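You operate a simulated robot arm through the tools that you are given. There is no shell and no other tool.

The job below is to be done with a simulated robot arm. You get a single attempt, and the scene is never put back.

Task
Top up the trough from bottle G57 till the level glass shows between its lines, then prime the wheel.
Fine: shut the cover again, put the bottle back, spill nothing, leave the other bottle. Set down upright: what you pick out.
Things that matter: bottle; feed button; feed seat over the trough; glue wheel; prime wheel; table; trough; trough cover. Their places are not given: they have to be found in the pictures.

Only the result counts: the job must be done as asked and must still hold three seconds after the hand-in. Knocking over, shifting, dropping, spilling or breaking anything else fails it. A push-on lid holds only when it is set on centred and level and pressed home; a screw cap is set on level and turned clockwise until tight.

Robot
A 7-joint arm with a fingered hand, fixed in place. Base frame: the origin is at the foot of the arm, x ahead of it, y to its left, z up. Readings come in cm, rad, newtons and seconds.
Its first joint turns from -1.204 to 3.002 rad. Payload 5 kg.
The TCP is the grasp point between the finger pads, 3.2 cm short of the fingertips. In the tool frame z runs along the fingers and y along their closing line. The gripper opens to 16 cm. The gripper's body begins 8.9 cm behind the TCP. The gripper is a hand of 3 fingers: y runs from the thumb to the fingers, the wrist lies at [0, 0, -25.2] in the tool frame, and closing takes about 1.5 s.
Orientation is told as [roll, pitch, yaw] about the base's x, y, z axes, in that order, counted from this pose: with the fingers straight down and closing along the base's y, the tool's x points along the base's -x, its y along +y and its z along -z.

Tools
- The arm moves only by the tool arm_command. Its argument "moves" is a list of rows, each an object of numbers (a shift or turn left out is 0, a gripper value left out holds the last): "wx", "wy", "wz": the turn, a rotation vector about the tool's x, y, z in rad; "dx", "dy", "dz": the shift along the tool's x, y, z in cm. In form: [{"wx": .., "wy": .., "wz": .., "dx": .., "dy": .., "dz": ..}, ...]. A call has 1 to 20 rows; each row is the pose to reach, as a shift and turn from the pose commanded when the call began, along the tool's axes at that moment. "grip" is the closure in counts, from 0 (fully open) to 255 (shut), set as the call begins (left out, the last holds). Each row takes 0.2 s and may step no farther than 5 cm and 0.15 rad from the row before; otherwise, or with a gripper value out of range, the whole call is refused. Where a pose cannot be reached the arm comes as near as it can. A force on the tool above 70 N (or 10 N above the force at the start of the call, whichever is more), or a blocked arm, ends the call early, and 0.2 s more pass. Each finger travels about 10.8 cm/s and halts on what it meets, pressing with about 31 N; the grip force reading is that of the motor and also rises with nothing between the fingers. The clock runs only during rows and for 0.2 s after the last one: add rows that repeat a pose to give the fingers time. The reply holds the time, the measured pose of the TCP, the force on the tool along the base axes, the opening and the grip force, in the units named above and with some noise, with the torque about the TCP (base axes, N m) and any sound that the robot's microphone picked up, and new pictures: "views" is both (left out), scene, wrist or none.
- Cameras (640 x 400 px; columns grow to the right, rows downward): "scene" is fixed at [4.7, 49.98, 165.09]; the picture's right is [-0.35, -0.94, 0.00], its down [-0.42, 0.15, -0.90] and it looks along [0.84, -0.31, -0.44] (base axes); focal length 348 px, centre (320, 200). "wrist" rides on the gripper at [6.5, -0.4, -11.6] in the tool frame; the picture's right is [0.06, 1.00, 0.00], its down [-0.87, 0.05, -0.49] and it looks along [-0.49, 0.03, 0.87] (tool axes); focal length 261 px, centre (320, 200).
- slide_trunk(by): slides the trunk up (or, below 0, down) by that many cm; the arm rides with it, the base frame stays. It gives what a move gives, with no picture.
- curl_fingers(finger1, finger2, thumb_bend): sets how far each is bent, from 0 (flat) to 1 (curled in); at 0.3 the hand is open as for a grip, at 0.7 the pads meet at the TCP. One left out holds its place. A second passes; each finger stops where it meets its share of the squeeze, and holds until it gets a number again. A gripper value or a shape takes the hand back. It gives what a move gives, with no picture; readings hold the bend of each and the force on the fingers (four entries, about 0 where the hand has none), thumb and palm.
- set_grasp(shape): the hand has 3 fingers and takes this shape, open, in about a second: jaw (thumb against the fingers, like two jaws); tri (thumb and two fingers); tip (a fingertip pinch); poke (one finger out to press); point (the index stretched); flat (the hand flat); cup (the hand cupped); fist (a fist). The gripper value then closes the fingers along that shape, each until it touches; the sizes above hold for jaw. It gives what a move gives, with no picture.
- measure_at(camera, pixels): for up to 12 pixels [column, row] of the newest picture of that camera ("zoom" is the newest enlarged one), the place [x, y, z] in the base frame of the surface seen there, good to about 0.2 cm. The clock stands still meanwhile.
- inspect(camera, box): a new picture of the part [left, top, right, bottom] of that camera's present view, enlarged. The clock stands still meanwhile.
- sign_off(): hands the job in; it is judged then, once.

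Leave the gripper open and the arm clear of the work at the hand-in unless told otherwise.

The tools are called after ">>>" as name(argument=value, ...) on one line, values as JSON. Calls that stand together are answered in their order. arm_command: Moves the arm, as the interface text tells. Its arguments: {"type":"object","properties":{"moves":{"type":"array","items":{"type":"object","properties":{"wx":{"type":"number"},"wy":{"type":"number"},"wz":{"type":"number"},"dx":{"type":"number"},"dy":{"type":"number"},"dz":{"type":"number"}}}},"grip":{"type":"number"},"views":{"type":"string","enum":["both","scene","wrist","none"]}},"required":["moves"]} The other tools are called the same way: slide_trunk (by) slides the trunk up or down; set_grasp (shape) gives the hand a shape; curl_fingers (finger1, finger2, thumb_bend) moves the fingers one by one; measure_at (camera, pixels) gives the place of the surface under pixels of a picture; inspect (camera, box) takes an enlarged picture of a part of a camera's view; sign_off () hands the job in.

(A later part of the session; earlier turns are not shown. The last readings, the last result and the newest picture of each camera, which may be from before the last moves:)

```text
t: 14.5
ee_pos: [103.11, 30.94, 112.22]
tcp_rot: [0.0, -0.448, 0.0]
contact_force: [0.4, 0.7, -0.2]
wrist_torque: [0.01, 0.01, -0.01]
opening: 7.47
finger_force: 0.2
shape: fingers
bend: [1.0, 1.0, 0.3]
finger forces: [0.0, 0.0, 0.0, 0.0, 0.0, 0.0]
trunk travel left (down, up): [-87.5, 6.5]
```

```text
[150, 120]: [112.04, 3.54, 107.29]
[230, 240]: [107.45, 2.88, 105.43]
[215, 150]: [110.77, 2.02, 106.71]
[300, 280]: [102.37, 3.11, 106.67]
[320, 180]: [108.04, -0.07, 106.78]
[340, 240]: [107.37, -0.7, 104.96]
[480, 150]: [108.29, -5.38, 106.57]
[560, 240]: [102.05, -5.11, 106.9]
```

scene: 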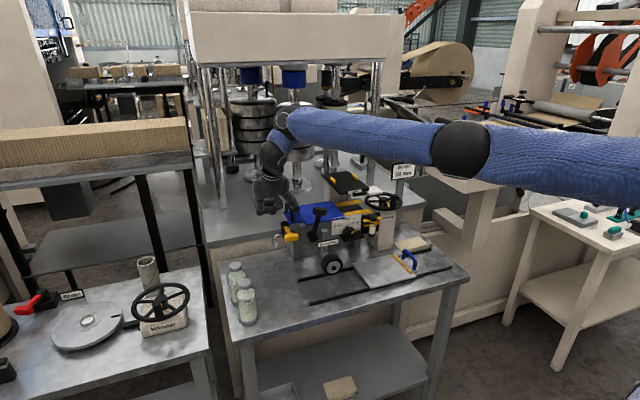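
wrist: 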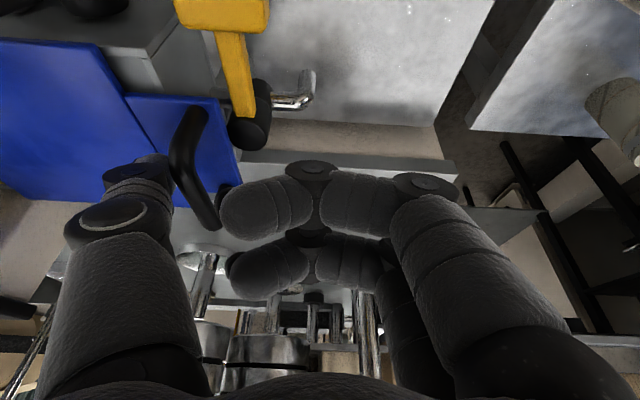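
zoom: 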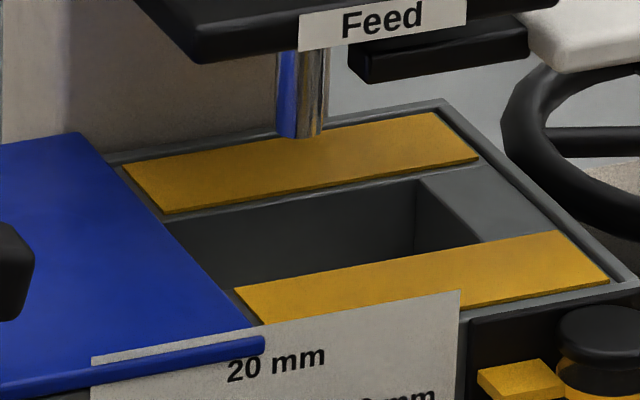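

The yellow strips are completely exposed now, and the nozzle (105, 2.1) hangs over the open inlet. I'll back the thumb off the handle by 0.7 cm, then rise straight up 15 cm.

>>> arm_command(moves=[{"dy": -0.7}, {"dy": -0.7, "dx": -1.3, "dz": -2.7}, {"dy": -0.7, "dx": -2.6, "dz": -5.4}, {"dy": -0.7, "dx": -3.9, "dz": -8.1}, {"dy": -0.7, "dx": -5.2, "dz": -10.8}, {"dy": -0.7, "dx": -6.5, "dz": -13.5}, {"dy": -0.7, "dx": -6.5, "dz": -13.5}], views="scene")

>>> inspect(camera="scene", box=[270, 160, 390, 240])

```text
t: 16.1
ee_pos: [103.14, 30.25, 127.04]
tcp_rot: [0.001, -0.447, 0.001]
contact_force: [-1.0, 0.7, -0.5]
wrist_torque: [-0.01, 0.02, 0.01]
opening: 7.47
finger_force: 0.0
shape: fingers
bend: [1.0, 1.0, 0.3]
finger forces: [0.0, 0.0, 0.0, 0.0, 0.0, 0.1]
trunk travel left (down, up): [-87.5, 6.5]
```

scene: 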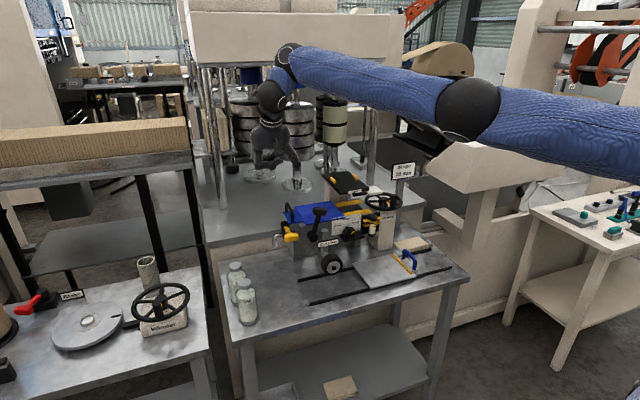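

```text
5.00 times, centred on (330, 200) of scene
```

zoom: 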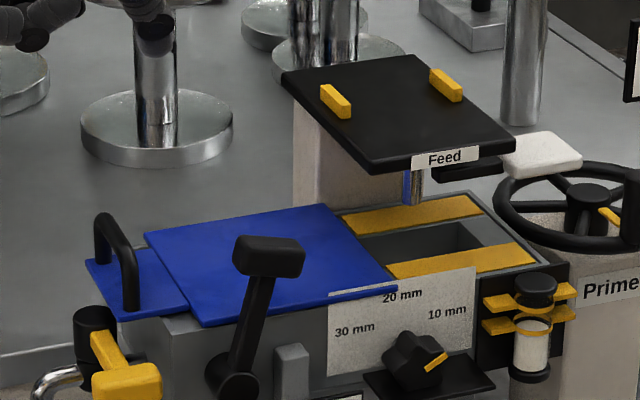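

The cover stays open and the hand is clear. Now I'll retreat to a free spot, go back to the jaw shape, and begin turning the hand about its own axis by half a turn (so the wrist camera sits on the far side and can't touch G56 later).

>>> arm_command(moves=[{"dx": 2.7, "dy": -1.6, "dz": -3.2}, {"dx": 5.4, "dy": -3.3, "dz": -6.4}, {"dx": 8.1, "dy": -5, "dz": -9.6}, {"dx": 10.8, "dy": -6.6, "dz": -12.8}, {"dx": 13.5, "dy": -8.3, "dz": -16}, {"dx": 16.35, "dy": -10, "dz": -19}, {"dx": 16.35, "dy": -10, "dz": -19, "wz": 0.15}, {"dx": 16.35, "dy": -10, "dz": -19, "wz": 0.3}, {"dx": 16.35, "dy": -10, "dz": -19, "wz": 0.45}, {"dx": 16.35, "dy": -10, "dz": -19, "wz": 0.6}, {"dx": 16.35, "dy": -10, "dz": -19, "wz": 0.75}, {"dx": 16.35, "dy": -10, "dz": -19, "wz": 0.9}, {"dx": 16.35, "dy": -10, "dz": -19, "wz": 1.05}, {"dx": 16.35, "dy": -10, "dz": -19, "wz": 1.2}, {"dx": 16.35, "dy": -10, "dz": -19, "wz": 1.35}, {"dx": 16.35, "dy": -10, "dz": -19, "wz": 1.5}], views="both")

>>> set_grasp(shape="jaw")

```text
t: 19.5
ee_pos: [80.9, 20.22, 137.21]
tcp_rot: [0.446, -0.03, -1.502]
contact_force: [0.2, -0.8, -0.1]
wrist_torque: [-0.01, -0.02, 0.01]
opening: 7.44
finger_force: 0.1
shape: fingers
bend: [1.0, 1.0, 0.3]
finger forces: [0.0, 0.0, 0.1, 0.1, 0.0, 0.1]
out of reach, approached as far as the arm can: row 16
trunk travel left (down, up): [-87.5, 6.5]
```

scene: 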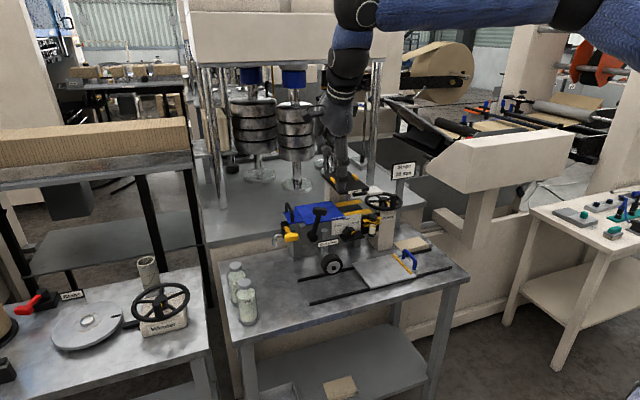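
wrist: 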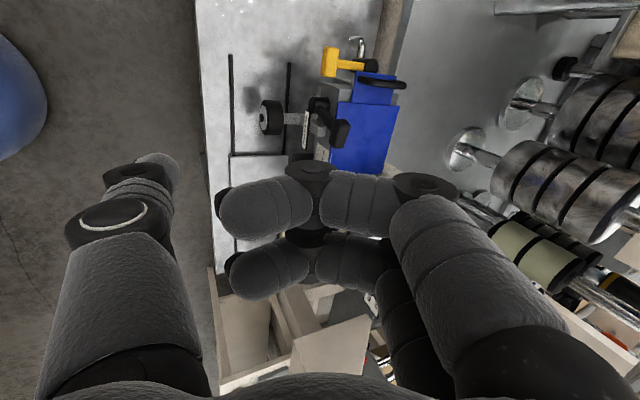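

```text
t: 20.4
ee_pos: [80.83, 20.21, 137.25]
tcp_rot: [0.445, -0.032, -1.501]
contact_force: [0.2, 0.3, 0.7]
wrist_torque: [0.02, 0.03, -0.07]
opening: 15.98
finger_force: 0.0
shape: jaw
bend: [0.3, 0.3, 0.3]
finger forces: [0.0, 0.0, 0.0, 0.1, 0.0, 0.0]
trunk travel left (down, up): [-87.5, 6.5]
```

Turning that way hits a joint limit near 1.5 rad, so I'll turn the other way: back through zero to −1.5, then on towards −π.

>>> arm_command(moves=[{"wz": -0.15}, {"wz": -0.3}, {"wz": -0.45}, {"wz": -0.6}, {"wz": -0.75}, {"wz": -0.9}, {"wz": -1.05}, {"wz": -1.2}, {"wz": -1.35}, {"wz": -1.5}, {"wz": -1.65}, {"wz": -1.8}, {"wz": -1.95}, {"wz": -2.1}, {"wz": -2.25}, {"wz": -2.4}, {"wz": -2.55}, {"wz": -2.7}, {"wz": -2.85}, {"wz": -3.0}], views="none")

>>> arm_command(moves=[{"wz": -0.15}, {"wz": -0.3}, {"wz": -0.45}, {"wz": -0.6}, {"wz": -0.75}, {"wz": -0.9}, {"wz": -1.05}, {"wz": -1.2}, {"wz": -1.35}, {"wz": -1.5}, {"wz": -1.64}], views="both")

```text
t: 24.6
ee_pos: [80.91, 20.16, 137.32]
tcp_rot: [-0.449, -0.028, 1.511]
contact_force: [0.0, -0.2, 0.3]
wrist_torque: [-0.03, -0.01, 0.03]
opening: 16.0
finger_force: 0.1
shape: jaw
bend: [0.3, 0.3, 0.3]
finger forces: [0.1, 0.0, 0.0, 0.1, 0.0, 0.1]
trunk travel left (down, up): [-87.5, 6.5]
```

```text
t: 27.0
ee_pos: [80.79, 20.17, 137.31]
tcp_rot: [-0.001, 0.449, -3.142]
contact_force: [-0.3, 0.2, -0.3]
wrist_torque: [-0.01, -0.02, -0.01]
opening: 16.0
finger_force: 0.0
shape: jaw
bend: [0.3, 0.3, 0.3]
finger forces: [0.0, 0.0, 0.1, 0.1, 0.0, 0.0]
trunk travel left (down, up): [-87.5, 6.5]
```

scene: 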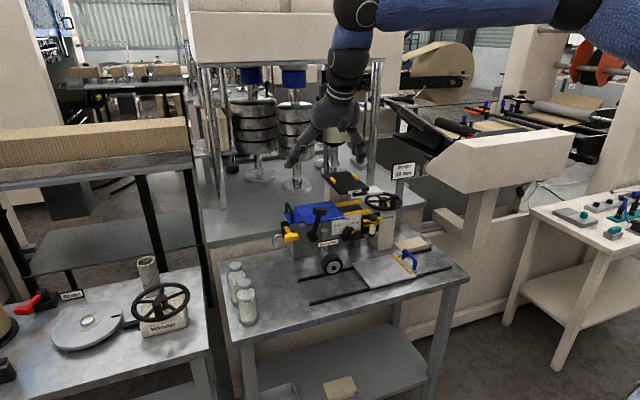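
wrist: 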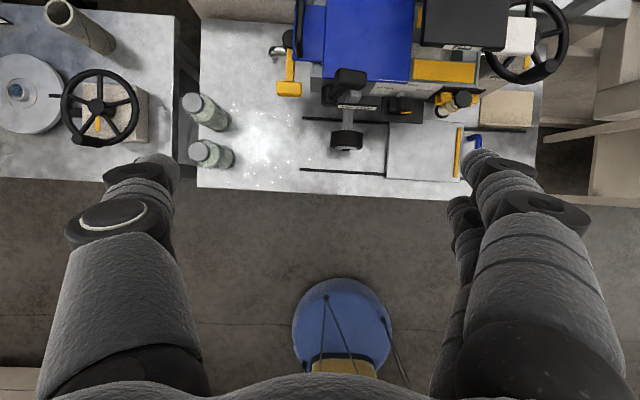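

The flip worked (yaw −3.14). The wrist view now has the robot at the bottom. Before picking the bottle I'll test whether this tilt reaches a point above the feed seat: (109, 2.1, 130).

>>> arm_command(moves=[{"dx": 2.8, "dy": 2.3, "dz": 2.35}, {"dx": 5.6, "dy": 4.6, "dz": 4.7}, {"dx": 8.4, "dy": 6.9, "dz": 7.05}, {"dx": 11.2, "dy": 9.2, "dz": 9.4}, {"dx": 14.0, "dy": 11.5, "dz": 11.75}, {"dx": 16.8, "dy": 13.8, "dz": 14.1}, {"dx": 19.6, "dy": 16.1, "dz": 16.45}, {"dx": 22.2, "dy": 18.1, "dz": 18.84}, {"dx": 22.2, "dy": 18.1, "dz": 18.84}], views="both")

>>> inspect(camera="wrist", box=[170, 0, 470, 200])

```text
t: 29.0
ee_pos: [108.93, 2.05, 129.93]
tcp_rot: [0.0, 0.449, 3.14]
contact_force: [-0.5, 0.5, -0.2]
wrist_torque: [0.0, 0.0, 0.0]
opening: 16.02
finger_force: 0.1
shape: jaw
bend: [0.3, 0.3, 0.3]
finger forces: [0.0, 0.0, 0.1, 0.0, 0.0, 0.0]
trunk travel left (down, up): [-87.5, 6.5]
```

scene: 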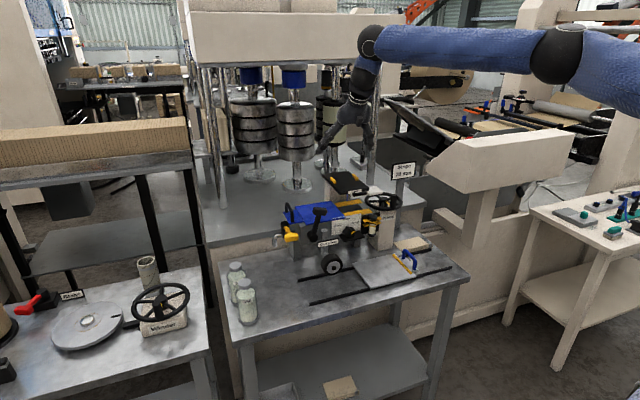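
wrist: 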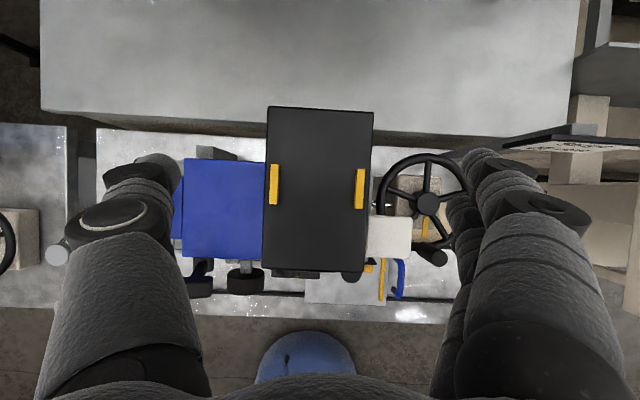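

```text
2.00 times, centred on (320, 100) of wrist
```

zoom: 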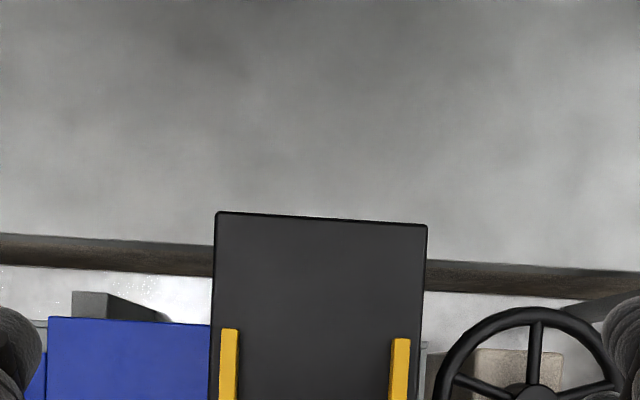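

It reaches the seat. From this near-vertical view I'll measure the tabs again for the exact seat centre.

>>> measure_at(camera="wrist", pixels=[[273, 168], [273, 200], [270, 185], [276, 185], [360, 172], [359, 205], [357, 188], [363, 188], [320, 185], [390, 225], [390, 250], [270, 110]])

>>> inspect(camera="wrist", box=[240, 100, 400, 280])

```text
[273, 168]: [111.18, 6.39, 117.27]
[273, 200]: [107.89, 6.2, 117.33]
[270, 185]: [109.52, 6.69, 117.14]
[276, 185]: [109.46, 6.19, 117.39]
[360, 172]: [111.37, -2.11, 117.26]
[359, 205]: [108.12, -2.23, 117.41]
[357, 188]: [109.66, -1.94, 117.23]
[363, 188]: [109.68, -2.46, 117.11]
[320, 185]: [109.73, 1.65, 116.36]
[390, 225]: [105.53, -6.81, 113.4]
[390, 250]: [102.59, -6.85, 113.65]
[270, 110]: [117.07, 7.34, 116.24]
```

```text
2.22 times, centred on (320, 190) of wrist
```

zoom: 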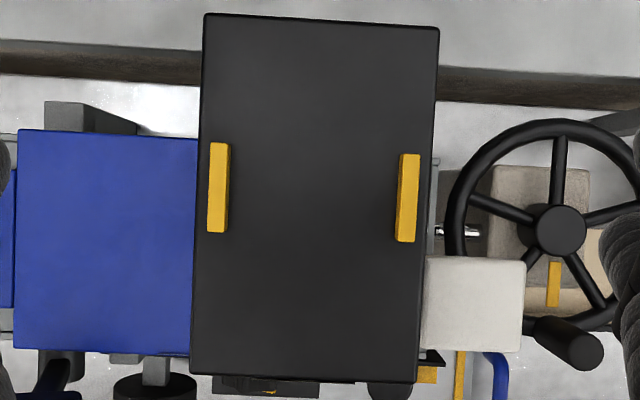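

Seat centre ≈ (109.3, 2.1). Now I go to above G57: TCP about (94, 44, 116), well above the caps (z ≈ 100).

>>> arm_command(moves=[{"dx": -1.96, "dy": -4.19, "dz": 0.61}, {"dx": -3.92, "dy": -8.38, "dz": 1.22}, {"dx": -5.88, "dy": -12.57, "dz": 1.83}, {"dx": -7.84, "dy": -16.76, "dz": 2.44}, {"dx": -9.8, "dy": -20.95, "dz": 3.05}, {"dx": -11.76, "dy": -25.14, "dz": 3.66}, {"dx": -13.72, "dy": -29.33, "dz": 4.27}, {"dx": -15.68, "dy": -33.52, "dz": 4.88}, {"dx": -17.64, "dy": -37.71, "dz": 5.49}, {"dx": -19.6, "dy": -41.9, "dz": 6.1}, {"dx": -19.6, "dy": -41.9, "dz": 6.1}], grip=100, views="both")

>>> inspect(camera="wrist", box=[220, 150, 420, 300])

```text
t: 31.4
ee_pos: [93.97, 39.02, 116.44]
tcp_rot: [0.001, 0.448, 3.138]
contact_force: [0.4, -0.6, 0.2]
wrist_torque: [-0.06, 0.0, 0.0]
opening: 9.75
finger_force: 0.0
shape: jaw
bend: [0.71, 0.71, 0.69]
finger forces: [0.0, 0.0, 0.1, 0.1, 0.0, 0.1]
out of reach, approached as far as the arm can: row 9, 10, 11
trunk travel left (down, up): [-87.5, 6.5]
```

scene: 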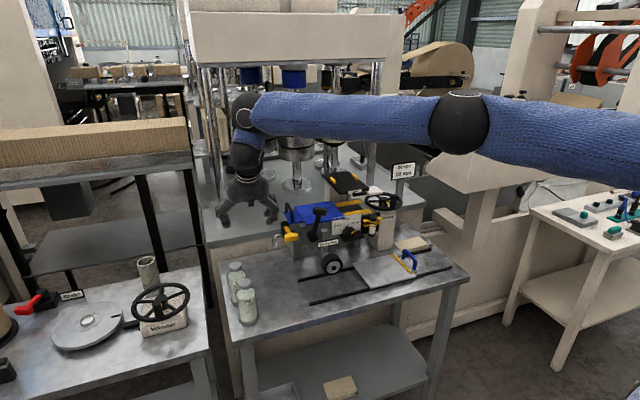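
wrist: 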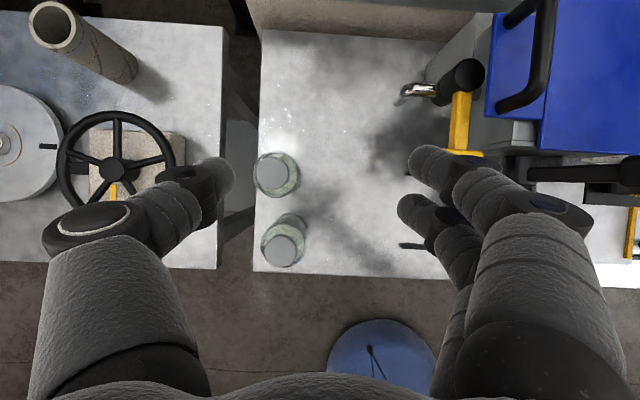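

```text
2.67 times, centred on (320, 225) of wrist
```

zoom: 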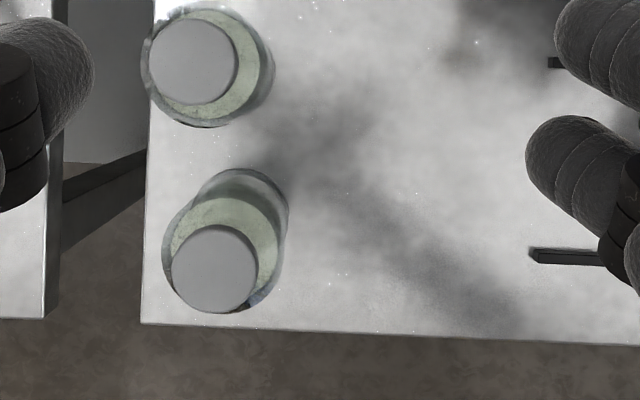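

The last rows were out of reach at y ≈ 39 (a joint limit with this yaw). G57 is the far one in the picture at (275,173), G56 the near one at (285,250). I'll measure both caps and glass edges.

>>> measure_at(camera="zoom", pixels=[[193, 62], [160, 62], [228, 62], [193, 25], [193, 98], [262, 75], [215, 268], [180, 268], [250, 268], [215, 232], [215, 305], [282, 220]])

```text
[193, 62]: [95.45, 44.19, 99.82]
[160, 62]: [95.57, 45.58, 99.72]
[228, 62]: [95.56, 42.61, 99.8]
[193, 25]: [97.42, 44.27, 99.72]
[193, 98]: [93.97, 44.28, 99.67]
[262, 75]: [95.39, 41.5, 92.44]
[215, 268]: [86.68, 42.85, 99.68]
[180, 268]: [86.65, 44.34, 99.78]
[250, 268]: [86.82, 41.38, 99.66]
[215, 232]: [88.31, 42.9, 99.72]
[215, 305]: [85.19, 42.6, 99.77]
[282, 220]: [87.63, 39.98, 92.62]
```

G57's axis is at about (95.6, 44.15), cap top 99.8, body radius ≈3; G56 at (86.8, 42.9). I'll yaw the hand by +0.43 rad about the vertical so it points radially towards the bottle (this should free the joint limit).

>>> arm_command(moves=[{"wx": 0.047, "wz": -0.0975}, {"wx": 0.094, "wz": -0.195}, {"wx": 0.141, "wz": -0.2925}, {"wx": 0.188, "wz": -0.39}, {"wx": 0.188, "wz": -0.39}], views="both")

```text
t: 32.6
ee_pos: [93.84, 39.0, 116.57]
tcp_rot: [-0.001, 0.45, -2.708]
contact_force: [0.8, -0.4, -0.7]
wrist_torque: [0.01, 0.01, 0.01]
opening: 9.74
finger_force: 0.0
shape: jaw
bend: [0.71, 0.71, 0.69]
finger forces: [0.0, 0.0, 0.0, 0.0, 0.0, 0.1]
trunk travel left (down, up): [-87.5, 6.5]
```

scene: 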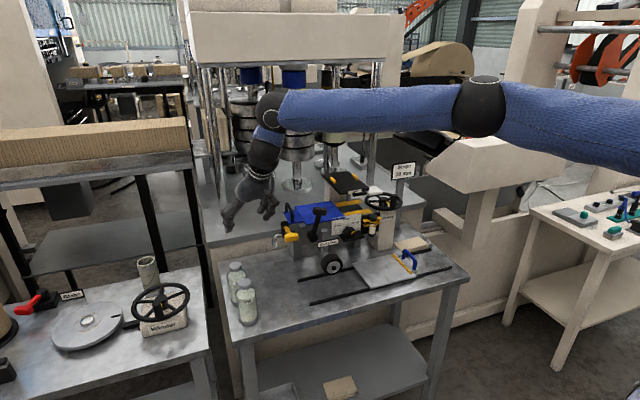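
wrist: 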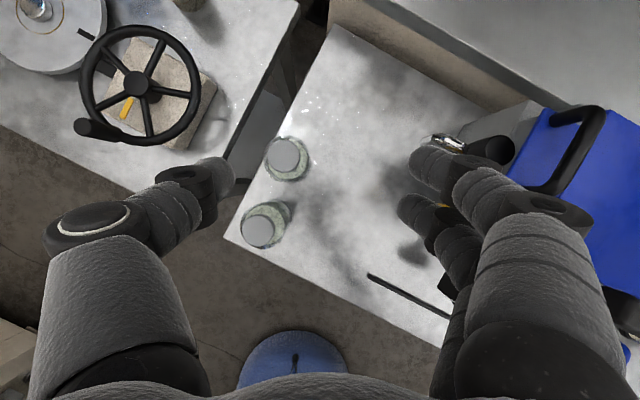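

Now the yaw is right (−2.71). I'll shift the TCP over G57's axis (95.6, 44.15) at z 116 and check.

>>> arm_command(moves=[{"dx": 1.05, "dy": -1.3, "dz": 0.7}, {"dx": 2.1, "dy": -2.6, "dz": 1.4}, {"dx": 3.15, "dy": -3.94, "dz": 2.08}, {"dx": 3.15, "dy": -3.94, "dz": 2.08}], views="both")

>>> inspect(camera="wrist", box=[220, 120, 420, 250])

```text
t: 33.6
ee_pos: [95.68, 43.44, 115.99]
tcp_rot: [-0.002, 0.451, -2.711]
contact_force: [0.3, -0.2, -0.5]
wrist_torque: [0.03, 0.03, -0.03]
opening: 9.73
finger_force: 0.0
shape: jaw
bend: [0.71, 0.71, 0.69]
finger forces: [0.1, 0.1, 0.0, 0.0, 0.0, 0.0]
out of reach, approached as far as the arm can: row 3, 4
trunk travel left (down, up): [-87.5, 6.5]
```

scene: 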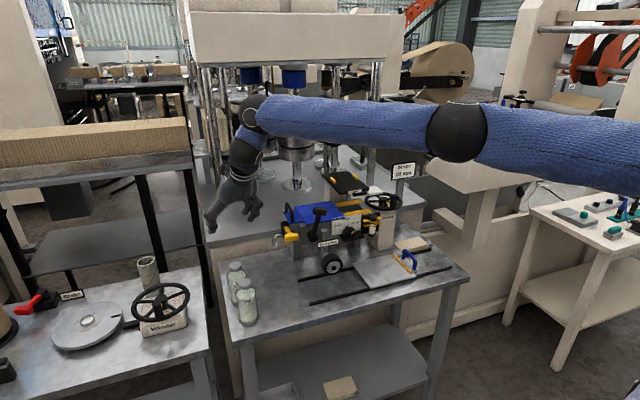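
wrist: 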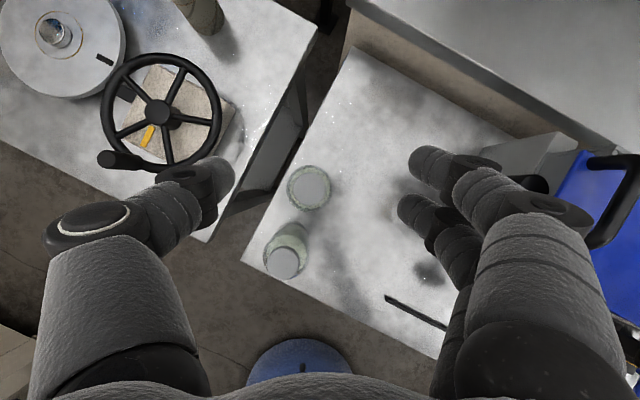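

```text
3.08 times, centred on (320, 185) of wrist
```

zoom: 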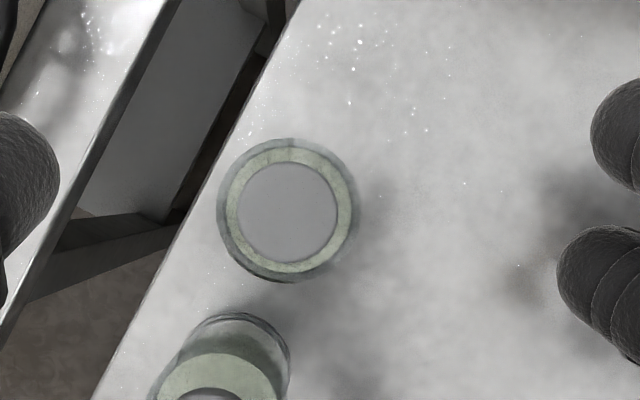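

It stops at y ≈ 43.4, 0.7 cm short – probably a joint limit again. I'll yaw another 0.3 rad in the same direction while asking for the remaining shift.

>>> arm_command(moves=[{"wx": 0.045, "wz": -0.09}, {"wx": 0.09, "wz": -0.18}, {"wx": 0.13, "wz": -0.27}, {"wx": 0.13, "wz": -0.27, "dx": 0.2, "dy": -0.68, "dz": 0.1}, {"wx": 0.13, "wz": -0.27, "dx": 0.2, "dy": -0.68, "dz": 0.1}], views="wrist")

```text
t: 34.8
ee_pos: [95.52, 44.03, 116.02]
tcp_rot: [-0.002, 0.449, -2.41]
contact_force: [-0.6, 0.2, 0.7]
wrist_torque: [-0.01, 0.01, -0.02]
opening: 9.79
finger_force: 0.1
shape: jaw
bend: [0.71, 0.71, 0.69]
finger forces: [0.1, 0.0, 0.1, 0.0, 0.0, 0.1]
trunk travel left (down, up): [-87.5, 6.5]
```

wrist: 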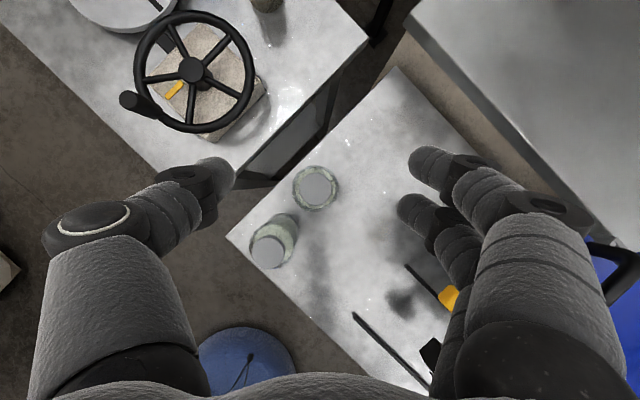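

Reached (95.5, 44.0, 116) with yaw −2.41. I'll re-measure G57's cap and glass edges from this overhead view to centre exactly.

>>> inspect(camera="wrist", box=[220, 130, 420, 280])

>>> measure_at(camera="wrist", pixels=[[316, 187], [302, 187], [330, 187], [316, 172], [316, 202], [270, 252], [222, 175], [205, 165], [418, 165], [407, 215]])

```text
2.67 times, centred on (320, 205) of wrist
```

zoom: 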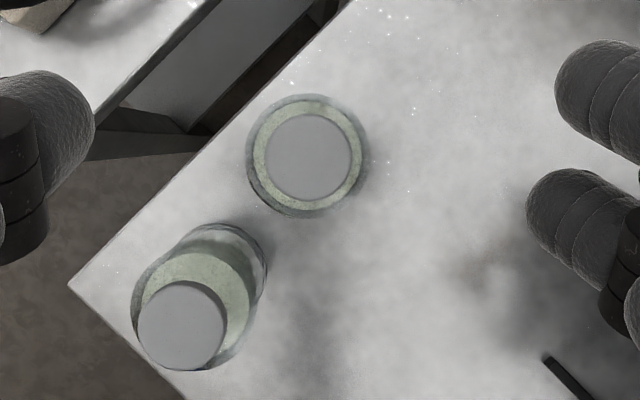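

```text
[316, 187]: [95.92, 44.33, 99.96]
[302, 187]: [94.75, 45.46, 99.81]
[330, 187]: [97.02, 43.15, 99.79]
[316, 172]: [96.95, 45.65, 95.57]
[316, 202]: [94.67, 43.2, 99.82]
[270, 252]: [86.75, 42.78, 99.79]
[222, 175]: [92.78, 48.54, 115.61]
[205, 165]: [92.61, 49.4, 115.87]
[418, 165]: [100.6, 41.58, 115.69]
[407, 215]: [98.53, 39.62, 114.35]
```

Axis refined to (95.7, 44.2). I'll go down 10.5 cm first (fingertips still above the caps) to check that the arm tracks straight.

>>> arm_command(moves=[{"dx": -1.2, "dy": 0.01, "dz": 2.4}, {"dx": -2.4, "dy": 0.02, "dz": 4.8}, {"dx": -3.6, "dy": 0.03, "dz": 7.2}, {"dx": -4.5, "dy": 0.03, "dz": 9.53}, {"dx": -4.5, "dy": 0.03, "dz": 9.53}], views="wrist")

```text
t: 36.0
ee_pos: [95.5, 44.22, 105.81]
tcp_rot: [-0.002, 0.449, -2.41]
contact_force: [0.2, -0.4, 0.4]
wrist_torque: [0.01, 0.02, 0.01]
opening: 9.74
finger_force: 0.0
shape: jaw
bend: [0.71, 0.71, 0.69]
finger forces: [0.0, 0.1, 0.0, 0.0, 0.1, 0.0]
trunk travel left (down, up): [-87.5, 6.5]
```

wrist: 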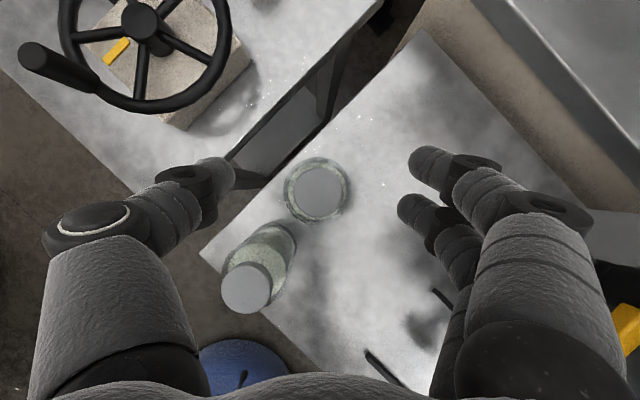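

The track is straight. G56's cap (now at (247,288)) will pass near the palm, so I'll grip a bit higher: TCP z ≈ 95. I go down in two stages, first 7 cm, watching clearance.

>>> arm_command(moves=[{"dx": -0.75, "dy": 0.1, "dz": 1.6}, {"dx": -1.5, "dy": 0.1, "dz": 3.2}, {"dx": -2.25, "dy": 0.1, "dz": 4.8}, {"dx": -2.98, "dy": 0.1, "dz": 6.35}, {"dx": -2.98, "dy": 0.1, "dz": 6.35}], views="both")

>>> inspect(camera="scene", box=[190, 190, 310, 340])

```text
t: 37.2
ee_pos: [95.16, 43.52, 98.78]
tcp_rot: [-0.001, 0.453, -2.41]
contact_force: [0.3, -0.7, 0.4]
wrist_torque: [-0.01, 0.02, -0.01]
opening: 9.72
finger_force: 0.0
shape: jaw
bend: [0.71, 0.71, 0.69]
finger forces: [0.0, 0.0, 0.0, 0.0, 0.0, 0.1]
out of reach, approached as far as the arm can: row 3, 4, 5
trunk travel left (down, up): [-87.5, 6.5]
```

scene: 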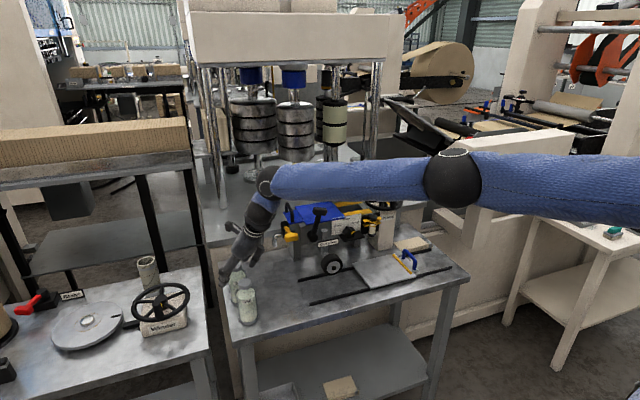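
wrist: 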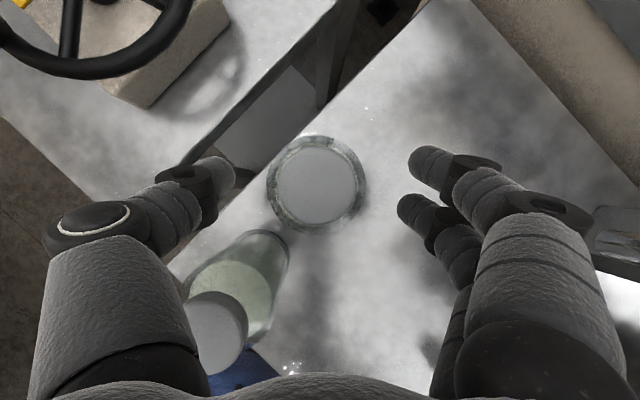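

```text
2.67 times, centred on (250, 265) of scene
```

zoom: 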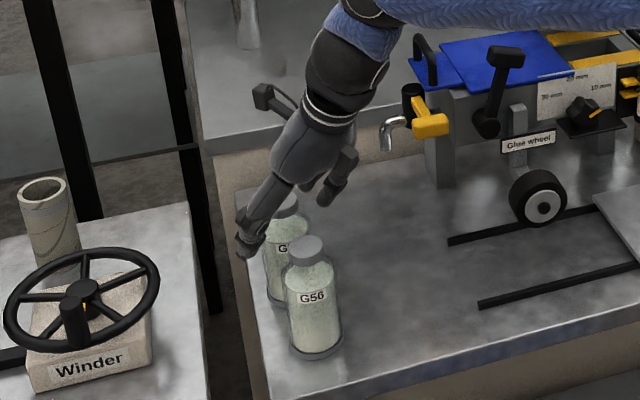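

The arm ran out of its range again at z ≈ 98.8 and drifted sideways (95.2, 43.5), with no contact. I can instead go back up to the good pose and lower the whole arm with the trunk. First I'll measure where the forearm and elbow are relative to the machine.

>>> measure_at(camera="scene", pixels=[[455, 205], [455, 155], [420, 200], [380, 200], [340, 200], [300, 200], [265, 190], [500, 200], [560, 205], [630, 215], [280, 175], [270, 210]])

>>> arm_command(moves=[{"dx": 0.8, "dz": -1.6}, {"dx": 1.6, "dz": -3.2}, {"dx": 2.4, "dz": -4.8}, {"dx": 3.0, "dz": -6.3}, {"dx": 3.0, "dz": -6.3}], views="none")

```text
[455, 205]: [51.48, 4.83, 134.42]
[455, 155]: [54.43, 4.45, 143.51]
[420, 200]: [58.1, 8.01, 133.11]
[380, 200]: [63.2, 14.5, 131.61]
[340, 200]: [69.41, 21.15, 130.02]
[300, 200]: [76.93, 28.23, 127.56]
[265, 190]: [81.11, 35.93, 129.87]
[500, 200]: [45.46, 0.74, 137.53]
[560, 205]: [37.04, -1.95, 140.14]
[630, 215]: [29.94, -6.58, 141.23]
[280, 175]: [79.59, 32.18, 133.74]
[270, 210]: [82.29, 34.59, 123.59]
```

```text
t: 38.4
ee_pos: [95.09, 43.73, 105.74]
tcp_rot: [-0.003, 0.449, -2.41]
contact_force: [0.6, 0.8, -1.0]
wrist_torque: [-0.04, 0.02, 0.04]
opening: 9.77
finger_force: 0.1
shape: jaw
bend: [0.71, 0.71, 0.69]
finger forces: [0.0, 0.0, 0.1, 0.0, 0.1, 0.0]
trunk travel left (down, up): [-87.5, 6.5]
```

The forearm runs from the elbow at (53, 4, 139) to the wrist near (82, 37, 125) – nothing of the machine is below it. I'm back at z 105.7 but about 0.8 cm off laterally; I'll correct that first (to 95.7, 44.2).

>>> arm_command(moves=[{"dx": 0.36, "dy": 0.03, "dz": 0.17}, {"dx": 0.72, "dy": 0.06, "dz": 0.35}, {"dx": 0.72, "dy": 0.06, "dz": 0.35}], views="none")

>>> slide_trunk(by=-4)

>>> arm_command(moves=[{"dx": 0}], views="wrist")

```text
t: 39.2
ee_pos: [95.91, 43.98, 105.78]
tcp_rot: [0.0, 0.449, -2.411]
contact_force: [-0.2, 0.0, -0.5]
wrist_torque: [0.03, -0.01, -0.01]
opening: 9.73
finger_force: 0.2
shape: jaw
bend: [0.71, 0.71, 0.69]
finger forces: [0.0, 0.0, 0.0, 0.1, 0.1, 0.0]
trunk travel left (down, up): [-87.5, 6.5]
```

```text
t: 40.0
ee_pos: [95.83, 44.04, 101.79]
tcp_rot: [-0.002, 0.448, -2.408]
contact_force: [-0.2, 0.0, -0.6]
wrist_torque: [-0.02, 0.01, 0.0]
opening: 9.74
finger_force: 0.0
shape: jaw
bend: [0.71, 0.71, 0.69]
finger forces: [0.1, 0.0, 0.0, 0.1, 0.0, 0.1]
trunk travel left (down, up): [-83.5, 10.5]
```

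```text
t: 40.4
ee_pos: [95.74, 44.12, 101.74]
tcp_rot: [0.001, 0.451, -2.411]
contact_force: [-1.0, -0.4, 0.5]
wrist_torque: [-0.01, 0.0, 0.02]
opening: 9.76
finger_force: 0.0
shape: jaw
bend: [0.71, 0.71, 0.69]
finger forces: [0.1, 0.0, 0.1, 0.0, 0.0, 0.1]
trunk travel left (down, up): [-83.5, 10.5]
```

wrist: 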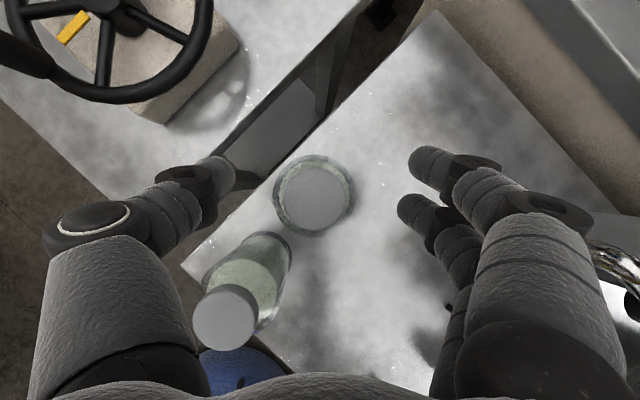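

Now at (95.7, 44.1, 101.75), lowering purely by trunk works. By my geometry G56's cap stays about 2 cm from the palm and thumb at the grip height. I'll lower the trunk 4 cm more and look again.

>>> slide_trunk(by=-4)

>>> inspect(camera="wrist", box=[120, 120, 440, 400])

>>> inspect(camera="scene", box=[200, 220, 300, 340])

```text
t: 41.3
ee_pos: [95.7, 44.12, 97.74]
tcp_rot: [0.0, 0.45, -2.41]
contact_force: [0.6, 0.1, 0.6]
wrist_torque: [0.01, 0.03, -0.03]
opening: 9.74
finger_force: 0.0
shape: jaw
bend: [0.71, 0.71, 0.69]
finger forces: [0.1, 0.1, 0.1, 0.0, 0.0, 0.0]
trunk travel left (down, up): [-79.5, 14.5]
```

```text
1.43 times, centred on (280, 260) of wrist
```

zoom: 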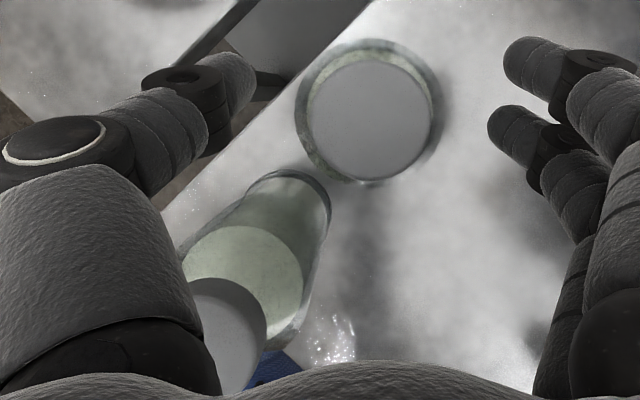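

```text
3.33 times, centred on (250, 280) of scene
```

zoom: 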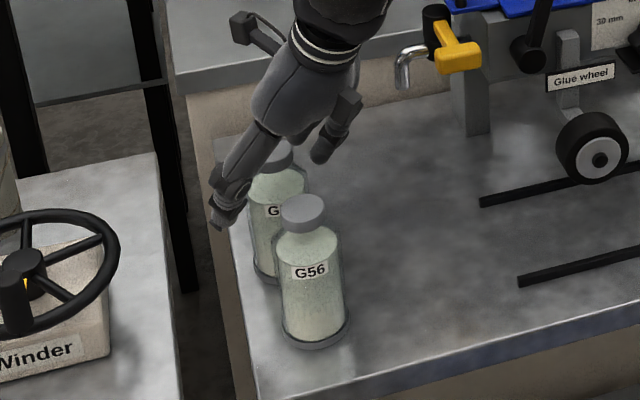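

Clear: G57's cap is centred between thumb and fingers (zoom x ≈370 vs 255/488), and G56 has room. Lower 2.8 cm more to z ≈ 95, then close the grip.

>>> slide_trunk(by=-2.8)

>>> inspect(camera="wrist", box=[120, 120, 440, 400])

>>> inspect(camera="scene", box=[200, 220, 300, 340])

```text
t: 42.0
ee_pos: [95.8, 44.19, 94.92]
tcp_rot: [0.0, 0.452, -2.41]
contact_force: [0.3, -0.5, 0.0]
wrist_torque: [0.0, -0.03, -0.01]
opening: 9.73
finger_force: 0.1
shape: jaw
bend: [0.71, 0.71, 0.69]
finger forces: [0.0, 0.0, 0.0, 0.1, 0.0, 0.0]
trunk travel left (down, up): [-76.7, 17.3]
```

```text
1.43 times, centred on (280, 260) of wrist
```

zoom: 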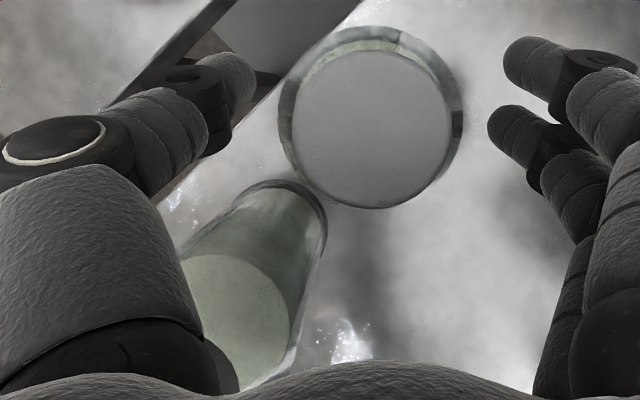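

```text
3.33 times, centred on (250, 280) of scene
```

zoom: 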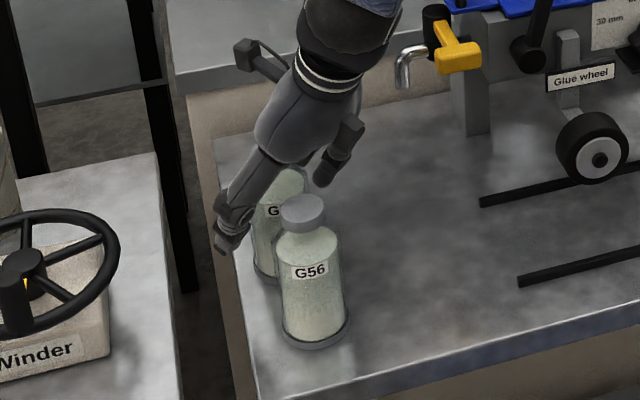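

Everything is aligned at (95.8, 44.2, 94.9) with no contact. Closing the jaw now on the bottle's glass body.

>>> arm_command(moves=[{"dx": 0}, {"dx": 0}, {"dx": 0}, {"dx": 0}, {"dx": 0}, {"dx": 0}, {"dx": 0}, {"dx": 0}], grip=190, views="both")

>>> inspect(camera="scene", box=[200, 220, 300, 340])

```text
t: 43.8
ee_pos: [95.76, 44.1, 94.88]
tcp_rot: [0.0, 0.45, -2.41]
contact_force: [-0.1, 1.2, -0.8]
wrist_torque: [0.0, 0.02, 0.02]
opening: 4.61
finger_force: 31.1
shape: jaw
bend: [0.73, 0.73, 0.7]
finger forces: [12.3, 14.1, 0.1, 0.0, 25.8, 0.0]
trunk travel left (down, up): [-76.7, 17.3]
```

scene: 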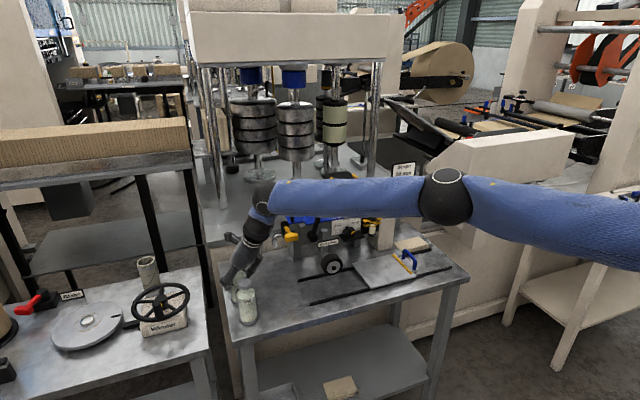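
wrist: 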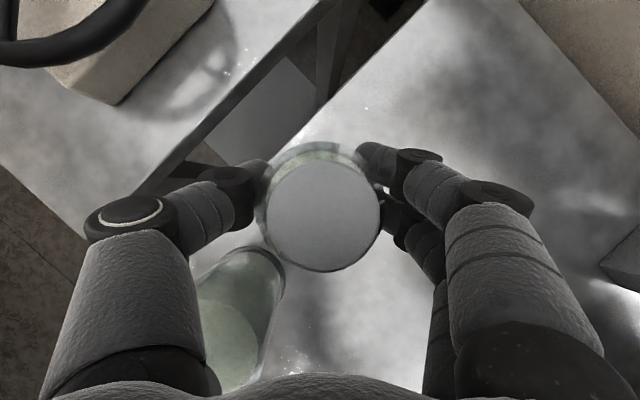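

```text
3.33 times, centred on (250, 280) of scene
```

zoom: 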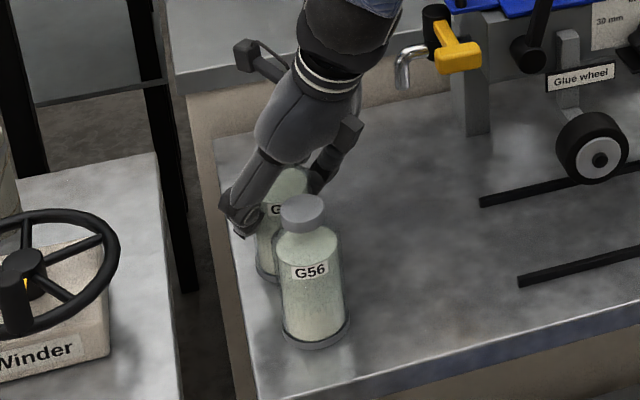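

Gripped: finger forces 12/14 N, thumb 26 N. I'll lift 1.5 cm with the trunk and check that the bottle comes along without slipping.

>>> slide_trunk(by=1.5)

>>> inspect(camera="wrist", box=[220, 100, 440, 300])

>>> inspect(camera="scene", box=[210, 250, 280, 330])

```text
t: 44.4
ee_pos: [95.87, 44.08, 96.36]
tcp_rot: [-0.001, 0.449, -2.411]
contact_force: [0.3, -0.1, -3.2]
wrist_torque: [0.01, 0.0, -0.03]
opening: 4.63
finger_force: 30.7
shape: jaw
bend: [0.73, 0.73, 0.7]
finger forces: [12.1, 14.4, 0.0, 0.0, 25.5, 0.0]
trunk travel left (down, up): [-78.2, 15.8]
```

```text
2.00 times, centred on (330, 200) of wrist
```

zoom: 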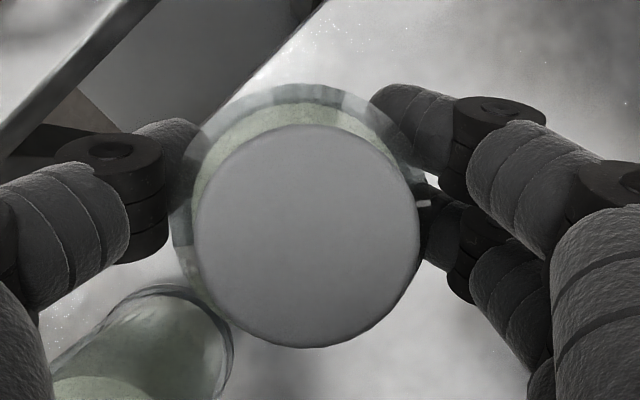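

```text
5.00 times, centred on (245, 290) of scene
```

zoom: 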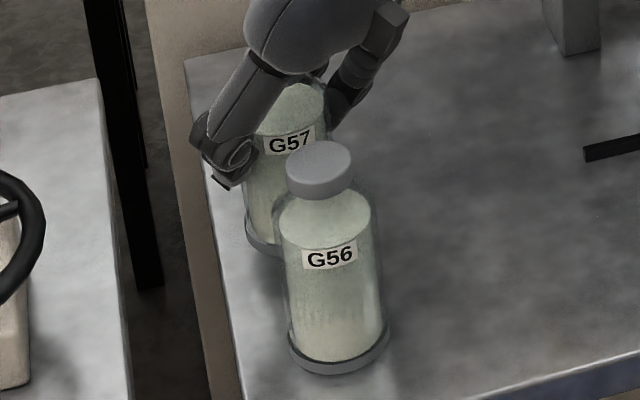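

The bottle came up (about 3.2 N weight), upright, and its label clearly reads G57. I'll raise the trunk 9.3 cm further back to its original height.

>>> slide_trunk(by=9.3)

>>> arm_command(moves=[{"dx": 1.31, "dz": -2.7}, {"dx": 2.61, "dz": -5.4}, {"dx": 3.9, "dz": -8.1}, {"dx": 5.2, "dz": -10.8}, {"dx": 6.5, "dz": -13.5}, {"dx": 7.8, "dz": -16.2}, {"dx": 9.1, "dz": -18.9}, {"dx": 10.0, "dz": -20.7}, {"dx": 10.0, "dz": -20.7}], views="both")

```text
t: 45.7
ee_pos: [95.77, 44.11, 105.67]
tcp_rot: [-0.001, 0.449, -2.41]
contact_force: [-0.8, -0.4, -2.5]
wrist_torque: [0.0, -0.01, 0.01]
opening: 4.61
finger_force: 31.5
shape: jaw
bend: [0.73, 0.73, 0.7]
finger forces: [12.1, 14.3, 0.0, 0.0, 25.4, 0.0]
trunk travel left (down, up): [-87.5, 6.5]
```

```text
t: 47.7
ee_pos: [95.71, 44.17, 128.62]
tcp_rot: [0.001, 0.449, -2.41]
contact_force: [0.8, -0.2, -3.7]
wrist_torque: [0.02, 0.01, 0.01]
opening: 4.61
finger_force: 30.7
shape: jaw
bend: [0.73, 0.73, 0.7]
finger forces: [12.1, 14.5, 0.0, 0.0, 25.4, 0.1]
trunk travel left (down, up): [-87.5, 6.5]
```

scene: 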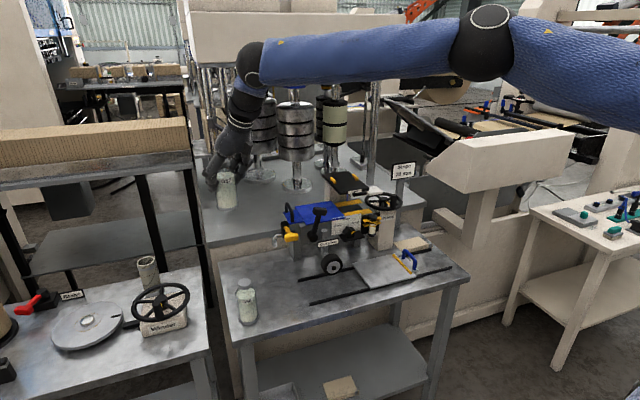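
wrist: 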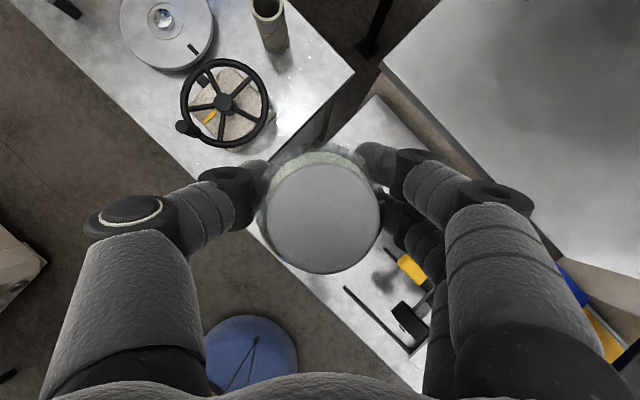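

The bottle hangs upright, bottom at about z 119.8. Next I'll lift 3.5 cm more and carry it to above the seat (109.3, 2.1), turning the hand back about the vertical by 0.73 rad on the way.

>>> arm_command(moves=[{"dx": 1.52, "dy": 0, "dz": -3.15}, {"dx": -0.1, "dy": 4.03, "dz": -3.93, "wx": -0.0318, "wz": 0.0657}, {"dx": -1.72, "dy": 8.07, "dz": -4.72, "wx": -0.0635, "wz": 0.1314}, {"dx": -3.34, "dy": 12.1, "dz": -5.5, "wx": -0.0953, "wz": 0.1971}, {"dx": -4.96, "dy": 16.14, "dz": -6.29, "wx": -0.127, "wz": 0.2628}, {"dx": -6.58, "dy": 20.17, "dz": -7.07, "wx": -0.1588, "wz": 0.3285}, {"dx": -8.19, "dy": 24.2, "dz": -7.85, "wx": -0.1905, "wz": 0.3942}, {"dx": -9.81, "dy": 28.24, "dz": -8.64, "wx": -0.2223, "wz": 0.4599}, {"dx": -11.43, "dy": 32.27, "dz": -9.42, "wx": -0.254, "wz": 0.5256}, {"dx": -13.05, "dy": 36.31, "dz": -10.21, "wx": -0.2858, "wz": 0.5913}, {"dx": -14.67, "dy": 40.34, "dz": -10.99, "wx": -0.3175, "wz": 0.657}, {"dx": -14.67, "dy": 40.34, "dz": -10.99, "wx": -0.3175, "wz": 0.657}], views="both")

>>> inspect(camera="scene", box=[290, 90, 420, 220])

```text
t: 50.3
ee_pos: [109.37, 2.02, 132.15]
tcp_rot: [0.002, 0.452, -3.139]
contact_force: [0.2, 0.1, -3.1]
wrist_torque: [-0.02, -0.03, 0.0]
opening: 4.59
finger_force: 31.2
shape: jaw
bend: [0.73, 0.73, 0.7]
finger forces: [12.1, 14.6, 0.0, 0.0, 25.9, 0.0]
trunk travel left (down, up): [-87.5, 6.5]
```

scene: 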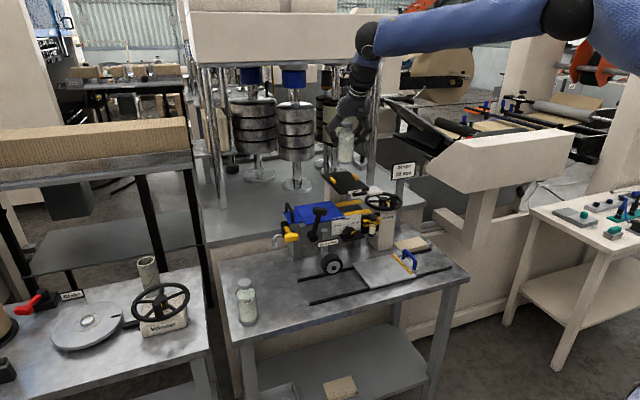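
wrist: 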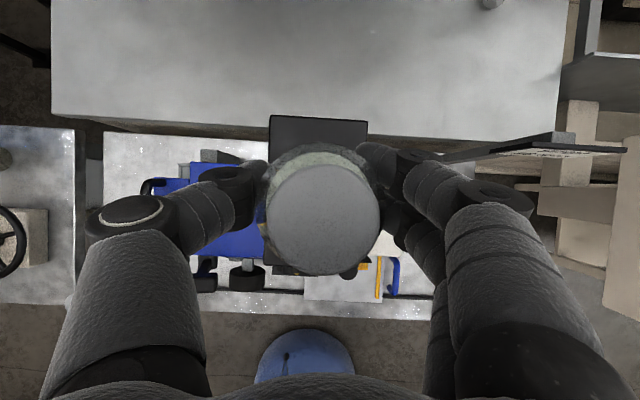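

```text
3.08 times, centred on (355, 155) of scene
```

zoom: 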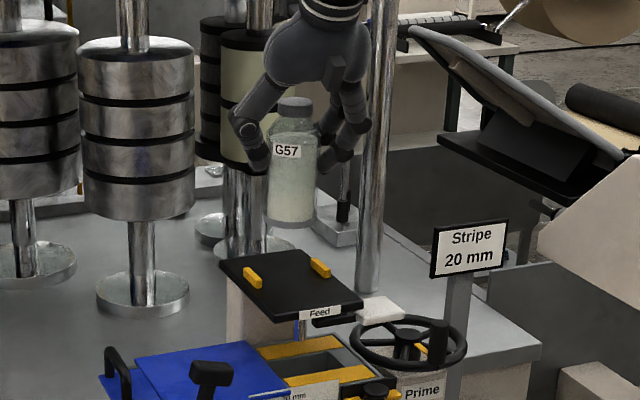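

The bottle hangs upright over the seat. I'll measure its cap centre and base to get the true bottle axis relative to the TCP.

>>> measure_at(camera="wrist", pixels=[[323, 218], [270, 218], [376, 218], [323, 168], [323, 270]])

>>> measure_at(camera="zoom", pixels=[[293, 102], [290, 180], [270, 200], [312, 200], [290, 221], [268, 215], [312, 222]])

```text
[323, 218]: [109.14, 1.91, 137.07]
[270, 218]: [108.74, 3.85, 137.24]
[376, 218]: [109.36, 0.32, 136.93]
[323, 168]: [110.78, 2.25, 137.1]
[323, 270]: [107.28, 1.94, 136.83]
```

```text
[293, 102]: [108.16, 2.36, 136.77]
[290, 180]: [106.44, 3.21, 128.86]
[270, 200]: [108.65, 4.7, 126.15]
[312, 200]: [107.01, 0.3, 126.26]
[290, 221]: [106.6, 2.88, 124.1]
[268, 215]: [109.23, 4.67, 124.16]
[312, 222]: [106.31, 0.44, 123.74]
```

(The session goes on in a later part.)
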